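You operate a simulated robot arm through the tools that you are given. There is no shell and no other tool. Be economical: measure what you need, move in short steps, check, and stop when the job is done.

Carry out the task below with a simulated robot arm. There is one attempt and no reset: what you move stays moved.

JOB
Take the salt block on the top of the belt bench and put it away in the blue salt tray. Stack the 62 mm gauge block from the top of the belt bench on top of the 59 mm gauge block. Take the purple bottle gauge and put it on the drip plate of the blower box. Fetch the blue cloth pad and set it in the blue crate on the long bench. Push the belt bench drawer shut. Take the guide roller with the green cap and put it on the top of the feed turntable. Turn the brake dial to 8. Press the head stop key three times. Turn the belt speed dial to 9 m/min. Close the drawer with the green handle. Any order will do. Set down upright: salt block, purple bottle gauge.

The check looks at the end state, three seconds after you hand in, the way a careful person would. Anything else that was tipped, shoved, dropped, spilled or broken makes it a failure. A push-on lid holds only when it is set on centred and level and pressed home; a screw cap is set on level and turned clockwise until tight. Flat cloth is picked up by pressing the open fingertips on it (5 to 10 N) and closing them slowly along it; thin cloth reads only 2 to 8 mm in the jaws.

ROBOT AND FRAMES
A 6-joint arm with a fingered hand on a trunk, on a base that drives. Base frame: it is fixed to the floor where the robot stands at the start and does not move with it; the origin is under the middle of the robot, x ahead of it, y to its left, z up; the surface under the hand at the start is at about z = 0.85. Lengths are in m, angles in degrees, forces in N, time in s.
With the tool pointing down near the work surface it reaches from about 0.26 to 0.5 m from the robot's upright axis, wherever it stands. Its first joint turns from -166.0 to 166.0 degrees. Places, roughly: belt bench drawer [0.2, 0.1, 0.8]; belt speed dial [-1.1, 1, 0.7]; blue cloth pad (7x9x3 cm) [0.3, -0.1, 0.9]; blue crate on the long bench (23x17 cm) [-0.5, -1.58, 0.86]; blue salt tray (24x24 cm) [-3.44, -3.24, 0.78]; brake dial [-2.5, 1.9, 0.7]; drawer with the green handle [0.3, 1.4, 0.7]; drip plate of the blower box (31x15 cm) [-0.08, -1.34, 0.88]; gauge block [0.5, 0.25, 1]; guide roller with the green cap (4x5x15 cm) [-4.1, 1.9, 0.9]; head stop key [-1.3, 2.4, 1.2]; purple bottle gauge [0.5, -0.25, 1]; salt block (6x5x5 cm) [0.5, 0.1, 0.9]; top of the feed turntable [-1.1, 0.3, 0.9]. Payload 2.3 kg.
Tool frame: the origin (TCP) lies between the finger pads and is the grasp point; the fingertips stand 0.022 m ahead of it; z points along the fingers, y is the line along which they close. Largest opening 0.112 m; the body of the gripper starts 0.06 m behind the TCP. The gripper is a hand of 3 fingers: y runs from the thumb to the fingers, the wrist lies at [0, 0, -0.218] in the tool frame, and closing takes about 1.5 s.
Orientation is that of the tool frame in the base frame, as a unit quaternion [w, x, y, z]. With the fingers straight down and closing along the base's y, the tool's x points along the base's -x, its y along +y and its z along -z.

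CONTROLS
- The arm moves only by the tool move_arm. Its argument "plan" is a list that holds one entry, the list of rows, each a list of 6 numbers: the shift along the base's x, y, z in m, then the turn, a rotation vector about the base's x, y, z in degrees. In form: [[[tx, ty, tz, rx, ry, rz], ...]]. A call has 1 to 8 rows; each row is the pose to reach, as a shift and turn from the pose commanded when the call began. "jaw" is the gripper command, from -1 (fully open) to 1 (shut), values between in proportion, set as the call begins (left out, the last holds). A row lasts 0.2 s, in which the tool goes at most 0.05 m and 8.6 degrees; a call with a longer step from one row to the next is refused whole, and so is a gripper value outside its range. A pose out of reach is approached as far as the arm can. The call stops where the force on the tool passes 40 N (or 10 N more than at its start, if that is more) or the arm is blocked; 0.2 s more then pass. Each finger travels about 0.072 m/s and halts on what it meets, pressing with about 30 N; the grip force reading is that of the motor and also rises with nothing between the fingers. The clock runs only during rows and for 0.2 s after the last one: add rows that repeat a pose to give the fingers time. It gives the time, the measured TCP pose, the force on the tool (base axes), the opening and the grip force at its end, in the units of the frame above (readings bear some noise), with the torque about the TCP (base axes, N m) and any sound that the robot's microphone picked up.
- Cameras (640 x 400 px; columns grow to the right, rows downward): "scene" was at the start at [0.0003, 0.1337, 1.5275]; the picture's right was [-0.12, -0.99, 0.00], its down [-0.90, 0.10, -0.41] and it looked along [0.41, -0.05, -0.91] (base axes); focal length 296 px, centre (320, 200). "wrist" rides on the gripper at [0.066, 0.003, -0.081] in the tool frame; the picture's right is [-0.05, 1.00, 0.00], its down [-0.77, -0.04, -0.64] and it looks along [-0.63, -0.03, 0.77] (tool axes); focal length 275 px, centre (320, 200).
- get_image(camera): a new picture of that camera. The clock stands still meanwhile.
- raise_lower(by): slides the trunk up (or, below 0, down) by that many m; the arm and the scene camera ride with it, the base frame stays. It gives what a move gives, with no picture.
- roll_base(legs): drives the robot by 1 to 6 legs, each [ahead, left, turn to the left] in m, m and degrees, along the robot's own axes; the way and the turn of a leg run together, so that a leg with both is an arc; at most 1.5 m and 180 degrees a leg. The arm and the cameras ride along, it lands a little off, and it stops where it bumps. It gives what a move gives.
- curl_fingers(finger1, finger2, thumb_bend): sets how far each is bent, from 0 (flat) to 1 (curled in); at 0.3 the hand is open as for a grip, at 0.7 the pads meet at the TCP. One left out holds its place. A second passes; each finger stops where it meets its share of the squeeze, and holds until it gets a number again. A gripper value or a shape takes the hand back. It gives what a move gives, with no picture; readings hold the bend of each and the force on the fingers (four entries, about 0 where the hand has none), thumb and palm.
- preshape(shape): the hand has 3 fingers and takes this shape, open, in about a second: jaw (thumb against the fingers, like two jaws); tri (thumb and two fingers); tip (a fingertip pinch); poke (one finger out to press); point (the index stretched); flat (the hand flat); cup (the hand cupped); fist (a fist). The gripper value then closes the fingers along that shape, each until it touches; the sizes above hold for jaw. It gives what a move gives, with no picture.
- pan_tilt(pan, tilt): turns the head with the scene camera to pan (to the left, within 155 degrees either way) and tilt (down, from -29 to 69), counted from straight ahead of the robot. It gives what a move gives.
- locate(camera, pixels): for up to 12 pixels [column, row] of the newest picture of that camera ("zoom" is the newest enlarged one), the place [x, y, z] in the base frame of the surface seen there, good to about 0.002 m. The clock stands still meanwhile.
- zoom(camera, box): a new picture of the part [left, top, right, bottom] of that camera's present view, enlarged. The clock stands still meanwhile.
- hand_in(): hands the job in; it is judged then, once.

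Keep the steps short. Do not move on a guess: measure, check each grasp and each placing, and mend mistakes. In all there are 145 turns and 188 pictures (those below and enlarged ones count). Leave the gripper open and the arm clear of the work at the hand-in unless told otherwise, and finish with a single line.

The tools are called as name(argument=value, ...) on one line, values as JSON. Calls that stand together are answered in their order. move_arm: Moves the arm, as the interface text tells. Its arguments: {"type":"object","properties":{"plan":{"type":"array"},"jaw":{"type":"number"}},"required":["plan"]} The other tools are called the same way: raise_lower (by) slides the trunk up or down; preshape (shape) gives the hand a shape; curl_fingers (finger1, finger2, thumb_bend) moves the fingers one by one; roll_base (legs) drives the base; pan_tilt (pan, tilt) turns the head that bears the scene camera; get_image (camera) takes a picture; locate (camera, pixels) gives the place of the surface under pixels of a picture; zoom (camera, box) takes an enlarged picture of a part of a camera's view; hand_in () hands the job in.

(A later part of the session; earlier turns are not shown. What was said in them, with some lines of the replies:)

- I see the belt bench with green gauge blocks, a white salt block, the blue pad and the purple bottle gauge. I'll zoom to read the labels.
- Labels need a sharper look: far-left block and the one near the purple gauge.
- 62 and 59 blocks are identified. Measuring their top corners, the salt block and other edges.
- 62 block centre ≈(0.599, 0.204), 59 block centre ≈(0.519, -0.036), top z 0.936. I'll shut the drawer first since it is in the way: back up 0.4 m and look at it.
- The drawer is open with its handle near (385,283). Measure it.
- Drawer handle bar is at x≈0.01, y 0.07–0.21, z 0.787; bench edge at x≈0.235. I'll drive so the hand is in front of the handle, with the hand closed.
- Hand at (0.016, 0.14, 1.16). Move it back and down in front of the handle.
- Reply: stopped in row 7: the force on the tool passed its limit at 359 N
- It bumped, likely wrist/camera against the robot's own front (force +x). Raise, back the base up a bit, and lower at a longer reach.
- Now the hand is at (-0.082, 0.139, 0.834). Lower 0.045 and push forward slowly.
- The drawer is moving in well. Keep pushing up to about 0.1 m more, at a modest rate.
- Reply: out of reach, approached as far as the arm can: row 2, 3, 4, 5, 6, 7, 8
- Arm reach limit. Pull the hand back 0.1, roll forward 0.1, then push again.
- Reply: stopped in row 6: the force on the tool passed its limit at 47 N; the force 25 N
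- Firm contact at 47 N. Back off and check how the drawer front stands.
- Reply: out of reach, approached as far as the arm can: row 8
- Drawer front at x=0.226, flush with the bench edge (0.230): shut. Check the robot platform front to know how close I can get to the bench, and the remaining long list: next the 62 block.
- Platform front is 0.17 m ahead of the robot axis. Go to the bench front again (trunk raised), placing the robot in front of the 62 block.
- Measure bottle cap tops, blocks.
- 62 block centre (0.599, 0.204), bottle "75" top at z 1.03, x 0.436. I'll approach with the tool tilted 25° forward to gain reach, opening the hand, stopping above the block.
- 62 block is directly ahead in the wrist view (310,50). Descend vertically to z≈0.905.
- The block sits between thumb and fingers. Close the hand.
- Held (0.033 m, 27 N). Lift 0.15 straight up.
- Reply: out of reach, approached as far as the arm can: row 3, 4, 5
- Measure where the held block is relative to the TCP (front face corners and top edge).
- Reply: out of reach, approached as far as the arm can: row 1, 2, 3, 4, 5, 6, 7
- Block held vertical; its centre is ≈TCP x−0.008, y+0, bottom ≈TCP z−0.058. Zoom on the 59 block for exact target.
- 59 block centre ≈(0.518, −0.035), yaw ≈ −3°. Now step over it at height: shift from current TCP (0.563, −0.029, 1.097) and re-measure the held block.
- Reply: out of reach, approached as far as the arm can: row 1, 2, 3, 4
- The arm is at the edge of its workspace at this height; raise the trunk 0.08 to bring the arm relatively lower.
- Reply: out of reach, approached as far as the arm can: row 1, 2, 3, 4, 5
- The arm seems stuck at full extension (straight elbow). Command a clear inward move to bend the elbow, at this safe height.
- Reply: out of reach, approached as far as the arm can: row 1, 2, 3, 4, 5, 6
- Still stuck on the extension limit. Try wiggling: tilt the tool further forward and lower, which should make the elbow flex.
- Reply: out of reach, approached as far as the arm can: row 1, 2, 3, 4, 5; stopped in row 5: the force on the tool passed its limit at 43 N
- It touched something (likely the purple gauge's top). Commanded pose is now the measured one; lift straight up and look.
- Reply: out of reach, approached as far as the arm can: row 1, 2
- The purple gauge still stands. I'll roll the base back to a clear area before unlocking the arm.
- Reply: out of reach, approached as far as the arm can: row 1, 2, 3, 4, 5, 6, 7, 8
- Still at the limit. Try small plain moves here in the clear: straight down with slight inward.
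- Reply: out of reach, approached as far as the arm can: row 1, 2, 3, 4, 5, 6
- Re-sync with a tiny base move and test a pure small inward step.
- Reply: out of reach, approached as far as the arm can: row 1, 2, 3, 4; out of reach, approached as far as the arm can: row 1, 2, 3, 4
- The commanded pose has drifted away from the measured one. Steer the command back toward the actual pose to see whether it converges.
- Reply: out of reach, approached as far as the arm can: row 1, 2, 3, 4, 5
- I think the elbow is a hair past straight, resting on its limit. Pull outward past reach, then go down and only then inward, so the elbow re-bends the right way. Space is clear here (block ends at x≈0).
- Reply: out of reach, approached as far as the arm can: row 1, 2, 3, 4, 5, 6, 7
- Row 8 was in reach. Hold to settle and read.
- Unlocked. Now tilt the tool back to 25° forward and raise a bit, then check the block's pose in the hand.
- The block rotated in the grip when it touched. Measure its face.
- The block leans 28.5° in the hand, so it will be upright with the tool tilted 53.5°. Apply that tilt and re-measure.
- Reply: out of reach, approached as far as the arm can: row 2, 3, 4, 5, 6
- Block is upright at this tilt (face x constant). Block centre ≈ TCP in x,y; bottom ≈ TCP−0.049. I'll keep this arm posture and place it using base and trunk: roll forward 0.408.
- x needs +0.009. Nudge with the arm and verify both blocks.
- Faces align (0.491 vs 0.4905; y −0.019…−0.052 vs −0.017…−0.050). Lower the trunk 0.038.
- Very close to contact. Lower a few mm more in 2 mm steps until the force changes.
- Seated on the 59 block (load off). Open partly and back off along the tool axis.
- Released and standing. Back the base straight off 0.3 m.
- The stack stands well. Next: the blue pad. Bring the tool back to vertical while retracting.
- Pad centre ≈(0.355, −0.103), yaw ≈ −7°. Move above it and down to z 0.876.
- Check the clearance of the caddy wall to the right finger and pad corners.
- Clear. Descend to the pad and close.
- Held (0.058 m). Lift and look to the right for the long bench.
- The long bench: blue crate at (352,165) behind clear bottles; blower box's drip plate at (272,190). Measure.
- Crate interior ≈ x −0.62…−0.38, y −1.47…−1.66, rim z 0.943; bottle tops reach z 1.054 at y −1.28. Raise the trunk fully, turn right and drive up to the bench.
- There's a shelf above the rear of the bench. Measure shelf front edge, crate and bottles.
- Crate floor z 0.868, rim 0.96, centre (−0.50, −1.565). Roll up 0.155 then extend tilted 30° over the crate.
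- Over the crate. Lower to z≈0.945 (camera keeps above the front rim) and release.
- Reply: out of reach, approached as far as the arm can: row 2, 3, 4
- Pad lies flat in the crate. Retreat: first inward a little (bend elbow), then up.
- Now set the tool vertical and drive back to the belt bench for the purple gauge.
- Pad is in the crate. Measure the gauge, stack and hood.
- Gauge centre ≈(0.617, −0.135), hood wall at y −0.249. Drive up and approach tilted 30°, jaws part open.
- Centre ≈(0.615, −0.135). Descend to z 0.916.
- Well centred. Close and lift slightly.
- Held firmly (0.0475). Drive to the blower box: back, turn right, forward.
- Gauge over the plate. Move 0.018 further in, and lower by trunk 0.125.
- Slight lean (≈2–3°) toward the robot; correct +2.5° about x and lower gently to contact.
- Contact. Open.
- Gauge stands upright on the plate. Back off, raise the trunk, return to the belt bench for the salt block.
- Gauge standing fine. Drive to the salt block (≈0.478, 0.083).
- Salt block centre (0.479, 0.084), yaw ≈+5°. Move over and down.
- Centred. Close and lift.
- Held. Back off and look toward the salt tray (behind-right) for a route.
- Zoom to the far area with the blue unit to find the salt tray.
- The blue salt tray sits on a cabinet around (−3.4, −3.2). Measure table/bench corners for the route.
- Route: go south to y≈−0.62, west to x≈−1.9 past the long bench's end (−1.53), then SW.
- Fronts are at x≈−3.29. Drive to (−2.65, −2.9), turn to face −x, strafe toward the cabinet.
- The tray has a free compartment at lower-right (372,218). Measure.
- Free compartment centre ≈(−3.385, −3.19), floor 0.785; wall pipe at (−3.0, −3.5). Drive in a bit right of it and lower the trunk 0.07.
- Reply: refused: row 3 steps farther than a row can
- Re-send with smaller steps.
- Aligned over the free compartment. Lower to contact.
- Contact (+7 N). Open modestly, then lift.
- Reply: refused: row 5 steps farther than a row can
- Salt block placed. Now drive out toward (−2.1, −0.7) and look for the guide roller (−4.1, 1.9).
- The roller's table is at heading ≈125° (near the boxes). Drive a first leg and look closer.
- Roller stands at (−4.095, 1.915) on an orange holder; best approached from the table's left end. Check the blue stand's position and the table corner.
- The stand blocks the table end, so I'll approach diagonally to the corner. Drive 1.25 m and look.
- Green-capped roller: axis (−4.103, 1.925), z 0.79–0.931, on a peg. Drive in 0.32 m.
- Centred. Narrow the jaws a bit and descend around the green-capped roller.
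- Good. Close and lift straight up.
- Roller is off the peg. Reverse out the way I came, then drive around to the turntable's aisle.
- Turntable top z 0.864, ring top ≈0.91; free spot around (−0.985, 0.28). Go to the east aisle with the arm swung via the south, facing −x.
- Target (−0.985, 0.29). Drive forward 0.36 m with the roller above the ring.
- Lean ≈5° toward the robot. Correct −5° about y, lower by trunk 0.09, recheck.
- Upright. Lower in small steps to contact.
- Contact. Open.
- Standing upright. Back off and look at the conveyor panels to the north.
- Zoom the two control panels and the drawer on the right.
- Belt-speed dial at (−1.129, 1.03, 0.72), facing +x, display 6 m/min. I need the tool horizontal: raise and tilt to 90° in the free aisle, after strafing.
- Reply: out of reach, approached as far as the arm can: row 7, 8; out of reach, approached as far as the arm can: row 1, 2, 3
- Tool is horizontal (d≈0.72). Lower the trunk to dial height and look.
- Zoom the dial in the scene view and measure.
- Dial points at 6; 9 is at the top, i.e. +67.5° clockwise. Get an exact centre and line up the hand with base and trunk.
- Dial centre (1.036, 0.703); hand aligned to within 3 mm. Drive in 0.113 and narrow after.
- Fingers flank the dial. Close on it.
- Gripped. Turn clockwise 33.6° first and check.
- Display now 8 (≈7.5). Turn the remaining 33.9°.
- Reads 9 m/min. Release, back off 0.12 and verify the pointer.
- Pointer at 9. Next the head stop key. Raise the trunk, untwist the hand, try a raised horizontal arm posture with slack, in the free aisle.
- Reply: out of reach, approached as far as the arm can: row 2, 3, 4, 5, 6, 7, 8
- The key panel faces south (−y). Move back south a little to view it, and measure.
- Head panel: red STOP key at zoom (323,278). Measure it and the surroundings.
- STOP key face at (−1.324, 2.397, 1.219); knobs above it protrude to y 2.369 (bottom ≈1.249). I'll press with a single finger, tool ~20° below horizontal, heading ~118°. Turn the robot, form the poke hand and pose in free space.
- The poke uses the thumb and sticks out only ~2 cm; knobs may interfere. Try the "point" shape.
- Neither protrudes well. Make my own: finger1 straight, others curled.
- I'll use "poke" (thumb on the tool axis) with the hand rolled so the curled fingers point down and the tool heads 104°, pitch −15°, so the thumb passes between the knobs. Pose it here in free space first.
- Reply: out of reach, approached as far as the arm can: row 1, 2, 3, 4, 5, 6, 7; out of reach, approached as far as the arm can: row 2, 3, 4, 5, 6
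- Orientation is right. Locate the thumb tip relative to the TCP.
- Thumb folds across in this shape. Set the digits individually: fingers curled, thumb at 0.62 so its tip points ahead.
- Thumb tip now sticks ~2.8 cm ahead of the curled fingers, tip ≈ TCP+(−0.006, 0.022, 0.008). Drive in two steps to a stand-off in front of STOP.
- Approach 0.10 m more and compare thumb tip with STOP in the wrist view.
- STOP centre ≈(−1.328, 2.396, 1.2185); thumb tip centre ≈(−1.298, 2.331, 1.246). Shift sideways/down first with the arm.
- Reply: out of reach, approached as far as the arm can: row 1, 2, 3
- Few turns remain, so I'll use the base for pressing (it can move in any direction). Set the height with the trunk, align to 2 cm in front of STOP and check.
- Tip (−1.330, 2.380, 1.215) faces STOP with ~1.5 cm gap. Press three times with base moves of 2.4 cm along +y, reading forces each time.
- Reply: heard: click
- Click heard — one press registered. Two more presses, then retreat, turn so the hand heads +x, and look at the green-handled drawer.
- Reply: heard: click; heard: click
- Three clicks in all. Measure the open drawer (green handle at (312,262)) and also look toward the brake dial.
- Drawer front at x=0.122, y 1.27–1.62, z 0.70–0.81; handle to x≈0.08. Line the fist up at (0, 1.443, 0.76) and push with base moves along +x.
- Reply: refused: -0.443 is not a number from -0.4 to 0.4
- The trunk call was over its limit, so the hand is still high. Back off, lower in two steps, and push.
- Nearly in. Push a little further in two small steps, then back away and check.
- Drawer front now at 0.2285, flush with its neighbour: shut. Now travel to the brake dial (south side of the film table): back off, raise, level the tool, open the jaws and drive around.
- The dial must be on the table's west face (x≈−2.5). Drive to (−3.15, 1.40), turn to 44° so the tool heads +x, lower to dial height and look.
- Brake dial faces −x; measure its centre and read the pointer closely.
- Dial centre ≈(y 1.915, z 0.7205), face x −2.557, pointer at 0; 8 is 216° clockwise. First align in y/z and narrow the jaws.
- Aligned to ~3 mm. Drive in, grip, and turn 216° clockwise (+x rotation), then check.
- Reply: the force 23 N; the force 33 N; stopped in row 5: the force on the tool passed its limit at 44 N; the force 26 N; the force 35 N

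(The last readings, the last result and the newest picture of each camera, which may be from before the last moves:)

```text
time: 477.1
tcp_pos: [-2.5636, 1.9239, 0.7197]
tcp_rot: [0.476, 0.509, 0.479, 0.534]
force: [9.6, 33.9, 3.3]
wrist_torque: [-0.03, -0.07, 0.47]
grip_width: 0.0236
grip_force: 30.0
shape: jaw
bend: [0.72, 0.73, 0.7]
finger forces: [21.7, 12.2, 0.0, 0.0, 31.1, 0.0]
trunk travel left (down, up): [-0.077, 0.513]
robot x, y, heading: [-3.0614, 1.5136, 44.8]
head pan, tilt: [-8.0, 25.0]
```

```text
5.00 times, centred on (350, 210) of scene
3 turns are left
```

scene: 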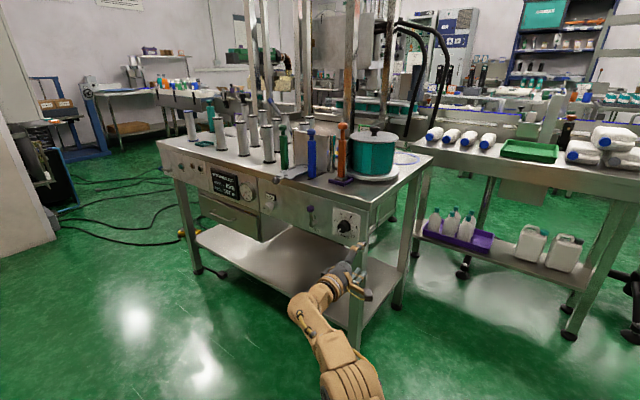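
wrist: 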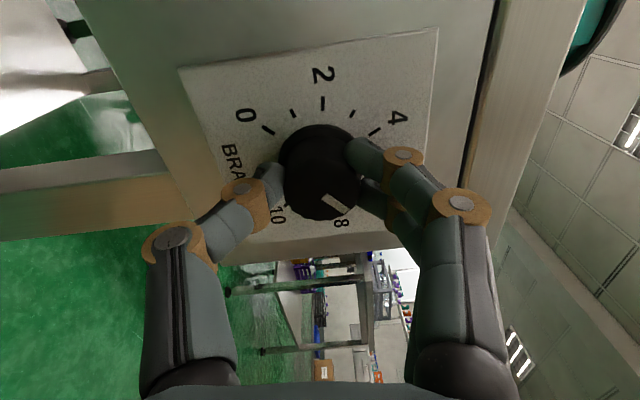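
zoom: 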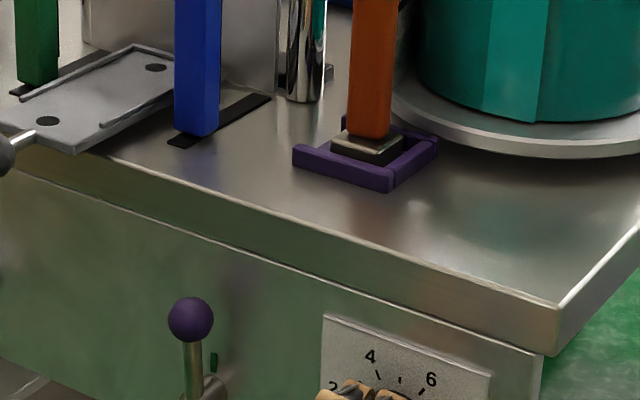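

Turned ≈184°; pointer ≈6.6. Runout force stopped it. Release, regrip here to relieve the load, turn 40° more, release, back off and read.

move_arm(plan=[[[0, 0, 0, 0, 0, 0], [0, 0, 0, 0, 0, 0], [0, 0, 0, 0, 0, 0]]], jaw=-0.05)

zoom(camera="wrist", box=[230, 60, 430, 240])

move_arm(plan=[[[0, 0, 0, 0, 0, 0], [0, 0, 0, 0, 0, 0], [0, 0, 0, 0, 0, 0], [0, 0, 0, 0, 0, 0], [0, 0, 0, 0, 0, 0]]], jaw=1)

move_arm(plan=[[[0, 0, 0, 8, 0, 0], [0, 0, 0, 16, 0, 0], [0, 0, 0, 24, 0, 0], [0, 0, 0, 32, 0, 0], [0, 0, 0, 40, 0, 0], [0, 0, 0, 40, 0, 0]]])

move_arm(plan=[[[0, 0, 0, 0, 0, 0], [0, 0, 0, 0, 0, 0], [0, 0, 0, 0, 0, 0]]], jaw=-0.05)

zoom(camera="wrist", box=[230, 60, 430, 240])

roll_base(legs=[[-0.0639, 0.0634, 0]])

zoom(camera="wrist", box=[220, 40, 440, 220])

zoom(camera="scene", box=[320, 190, 400, 260])

```text
time: 477.9
tcp_pos: [-2.5636, 1.9185, 0.7211]
tcp_rot: [0.476, 0.512, 0.477, 0.533]
force: [0.0, -0.1, -0.7]
wrist_torque: [-0.01, 0.0, 0.0]
grip_width: 0.0582
grip_force: 0.1
shape: jaw
bend: [0.72, 0.72, 0.7]
finger forces: [0.0, 0.0, 0.1, 0.0, 0.0, 0.1]
trunk travel left (down, up): [-0.077, 0.513]
robot x, y, heading: [-3.0622, 1.5162, 44.6]
head pan, tilt: [-8.0, 25.0]
```

```text
2.22 times, centred on (330, 150) of wrist
```

zoom: 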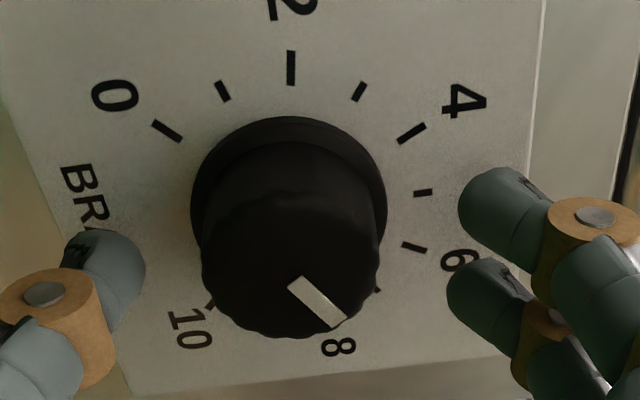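

```text
time: 479.1
tcp_pos: [-2.5638, 1.9199, 0.7212]
tcp_rot: [0.476, 0.511, 0.477, 0.534]
force: [1.9, -1.2, 0.7]
wrist_torque: [-0.03, -0.02, -0.04]
grip_width: 0.0247
grip_force: 30.7
shape: jaw
bend: [0.73, 0.73, 0.7]
finger forces: [13.7, 14.1, 0.1, 0.0, 27.2, 0.0]
trunk travel left (down, up): [-0.077, 0.513]
robot x, y, heading: [-3.0618, 1.5148, 44.4]
head pan, tilt: [-8.0, 25.0]
```

```text
time: 480.5
tcp_pos: [-2.5641, 1.9199, 0.7205]
tcp_rot: [0.272, 0.644, 0.265, 0.665]
force: [-3.4, -6.1, -11.4]
wrist_torque: [-0.04, 0.16, -0.12]
grip_width: 0.0248
grip_force: 29.9
shape: jaw
bend: [0.73, 0.73, 0.7]
finger forces: [12.4, 15.7, 0.0, 0.1, 30.1, 0.1]
trunk travel left (down, up): [-0.077, 0.513]
robot x, y, heading: [-3.0601, 1.5132, 44.5]
head pan, tilt: [-8.0, 25.0]
```

```text
time: 481.3
tcp_pos: [-2.5641, 1.9209, 0.7206]
tcp_rot: [0.272, 0.642, 0.266, 0.665]
force: [-0.7, -0.4, -0.1]
wrist_torque: [0.0, 0.01, 0.01]
grip_width: 0.058
grip_force: 0.0
shape: jaw
bend: [0.72, 0.72, 0.7]
finger forces: [0.0, 0.0, 0.1, 0.0, 0.0, 0.0]
trunk travel left (down, up): [-0.077, 0.513]
robot x, y, heading: [-3.0613, 1.5165, 44.7]
head pan, tilt: [-8.0, 25.0]
```

```text
2.22 times, centred on (330, 150) of wrist
```

zoom: 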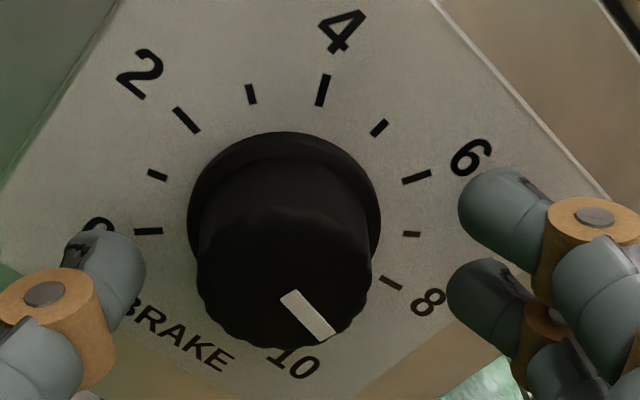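

```text
time: 482.4
tcp_pos: [-2.655, 1.9201, 0.7208]
tcp_rot: [0.272, 0.643, 0.265, 0.665]
force: [-0.4, -1.0, 0.5]
wrist_torque: [-0.01, 0.01, 0.02]
grip_width: 0.0584
grip_force: 0.1
shape: jaw
bend: [0.72, 0.72, 0.7]
finger forces: [0.0, 0.1, 0.1, 0.0, 0.0, 0.0]
trunk travel left (down, up): [-0.077, 0.513]
robot x, y, heading: [-3.1516, 1.5145, 44.7]
head pan, tilt: [-8.0, 25.0]
```

```text
2.22 times, centred on (330, 130) of wrist
```

zoom: 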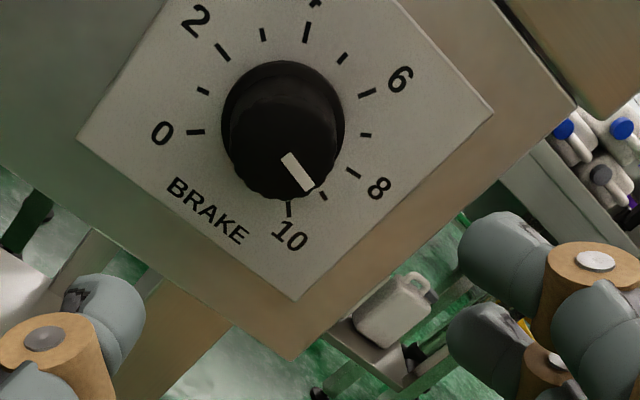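

```text
5.71 times, centred on (360, 225) of scene
2 turns are left
```

zoom: 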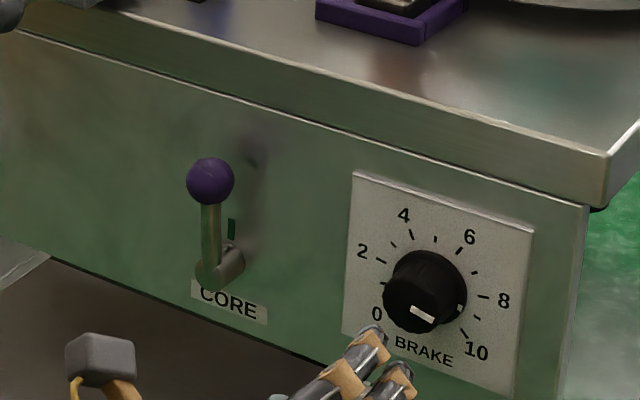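

Pointer reads ≈8.6. Go back in, turn about 19° counter-clockwise, release, back off and read again.

roll_base(legs=[[0.0639, -0.0634, 0]])

zoom(camera="wrist", box=[230, 60, 430, 240])

move_arm(plan=[[[0, 0, 0, 0, 0, 0], [0, 0, 0, 0, 0, 0], [0, 0, 0, 0, 0, 0], [0, 0, 0, 0, 0, 0], [0, 0, 0, 0, 0, 0]]], jaw=1)

zoom(camera="wrist", box=[230, 60, 430, 240])

move_arm(plan=[[[0, 0, 0, -6.5, 0, 0], [0, 0, 0, -13, 0, 0], [0, 0, 0, -19, 0, 0], [0, 0, 0, -19, 0, 0]]])

move_arm(plan=[[[0, 0, 0, 0, 0, 0], [0, 0, 0, 0, 0, 0], [0, 0, 0, 0, 0, 0]]], jaw=-0.05)

roll_base(legs=[[-0.0639, 0.0634, 0]])

zoom(camera="wrist", box=[220, 40, 440, 220])

zoom(camera="scene", box=[320, 190, 400, 260])

```text
time: 483.5
tcp_pos: [-2.5629, 1.9193, 0.7219]
tcp_rot: [0.272, 0.643, 0.265, 0.665]
force: [0.0, -0.4, -0.2]
wrist_torque: [0.0, -0.01, 0.01]
grip_width: 0.0583
grip_force: 0.1
shape: jaw
bend: [0.72, 0.72, 0.7]
finger forces: [0.0, 0.1, 0.0, 0.1, 0.1, 0.1]
trunk travel left (down, up): [-0.077, 0.513]
robot x, y, heading: [-3.0604, 1.5121, 44.8]
head pan, tilt: [-8.0, 25.0]
```

```text
2.22 times, centred on (330, 150) of wrist
```

zoom: 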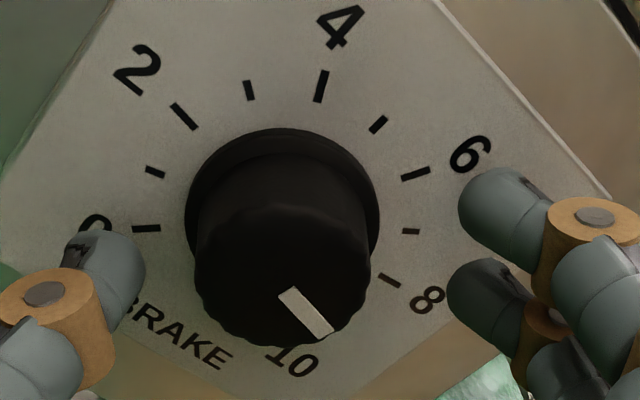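

```text
time: 484.7
tcp_pos: [-2.5646, 1.9212, 0.7203]
tcp_rot: [0.272, 0.643, 0.265, 0.665]
force: [2.0, -0.3, 0.4]
wrist_torque: [0.02, -0.01, 0.0]
grip_width: 0.0247
grip_force: 29.8
shape: jaw
bend: [0.73, 0.73, 0.7]
finger forces: [14.4, 13.8, 0.0, 0.0, 26.8, 0.0]
trunk travel left (down, up): [-0.077, 0.513]
robot x, y, heading: [-3.0592, 1.5145, 44.5]
head pan, tilt: [-8.0, 25.0]
```

```text
2.22 times, centred on (330, 150) of wrist
```

zoom: 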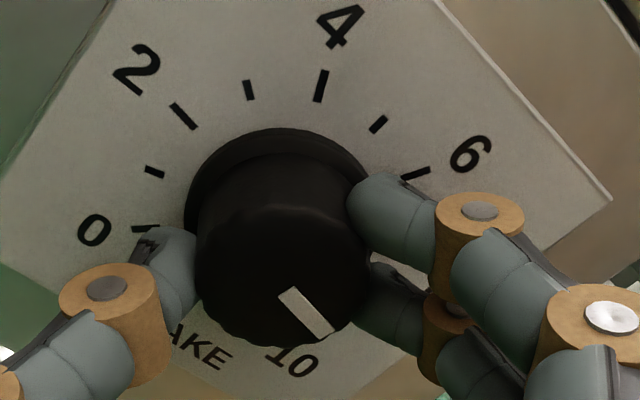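

```text
time: 485.7
tcp_pos: [-2.5643, 1.9198, 0.7221]
tcp_rot: [0.375, 0.588, 0.371, 0.613]
force: [4.1, 3.7, 4.7]
wrist_torque: [0.01, -0.09, 0.05]
grip_width: 0.0249
grip_force: 30.4
shape: jaw
bend: [0.73, 0.73, 0.7]
finger forces: [16.3, 14.1, 0.0, 0.1, 26.5, 0.0]
trunk travel left (down, up): [-0.077, 0.513]
robot x, y, heading: [-3.0598, 1.5115, 44.5]
head pan, tilt: [-8.0, 25.0]
```

```text
time: 486.5
tcp_pos: [-2.5651, 1.9202, 0.7215]
tcp_rot: [0.376, 0.589, 0.372, 0.611]
force: [0.1, -0.4, -0.6]
wrist_torque: [0.02, -0.02, 0.0]
grip_width: 0.0577
grip_force: 0.0
shape: jaw
bend: [0.72, 0.72, 0.7]
finger forces: [0.0, 0.0, 0.0, 0.0, 0.1, 0.0]
trunk travel left (down, up): [-0.077, 0.513]
robot x, y, heading: [-3.0603, 1.5154, 44.4]
head pan, tilt: [-8.0, 25.0]
```

```text
time: 487.6
tcp_pos: [-2.651, 1.9175, 0.7204]
tcp_rot: [0.375, 0.59, 0.37, 0.612]
force: [-0.7, -0.1, -0.5]
wrist_torque: [0.02, 0.0, 0.0]
grip_width: 0.0583
grip_force: 0.1
shape: jaw
bend: [0.72, 0.72, 0.7]
finger forces: [0.0, 0.1, 0.0, 0.1, 0.0, 0.0]
trunk travel left (down, up): [-0.077, 0.513]
robot x, y, heading: [-3.1514, 1.512, 44.6]
head pan, tilt: [-8.0, 25.0]
```

```text
2.22 times, centred on (330, 130) of wrist
```

zoom: 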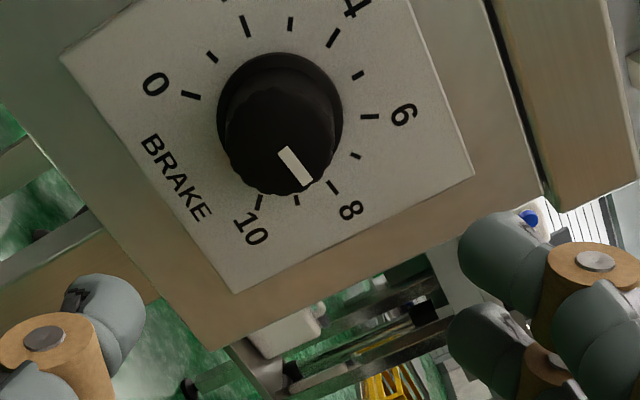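

```text
5.71 times, centred on (360, 225) of scene
1 turns are left
```

zoom: 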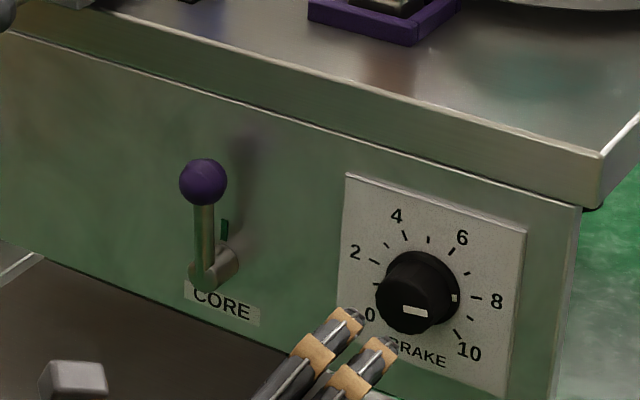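

Brake pointer now reads 8.0. Back away, open the gripper fully and hand in.

roll_base(legs=[[-0.107, 0.106, 0]])

move_arm(plan=[[[0, 0, 0, 0, 0, 0], [0, 0, 0, 0, 0, 0], [0, 0, 0, 0, 0, 0], [0, 0, 0, 0, 0, 0]]], jaw=-1)

hand_in()

```text
time: 489.0
tcp_pos: [-2.8039, 1.9203, 0.7202]
tcp_rot: [0.376, 0.59, 0.37, 0.612]
force: [-0.2, 0.6, -0.1]
wrist_torque: [-0.03, -0.02, -0.01]
grip_width: 0.0582
grip_force: 0.1
shape: jaw
bend: [0.72, 0.72, 0.7]
finger forces: [0.0, 0.0, 0.1, 0.0, 0.0, 0.0]
trunk travel left (down, up): [-0.077, 0.513]
robot x, y, heading: [-3.3003, 1.518, 44.6]
head pan, tilt: [-8.0, 25.0]
```

```text
time: 490.0
tcp_pos: [-2.804, 1.9183, 0.7219]
tcp_rot: [0.377, 0.59, 0.369, 0.611]
force: [1.1, 0.0, 0.0]
wrist_torque: [0.05, 0.01, 0.0]
grip_width: 0.1118
grip_force: 0.1
shape: jaw
bend: [0.3, 0.3, 0.3]
finger forces: [0.0, 0.0, 0.0, 0.1, 0.1, 0.1]
trunk travel left (down, up): [-0.077, 0.513]
robot x, y, heading: [-3.3021, 1.5163, 44.3]
head pan, tilt: [-8.0, 25.0]
```

```text
The job is handed in.
```

All ten tasks were done and handed in, with each placing, dial reading, drawer front and key click checked as it was finished; the brake dial was set by eye at about 8.0–8.1.
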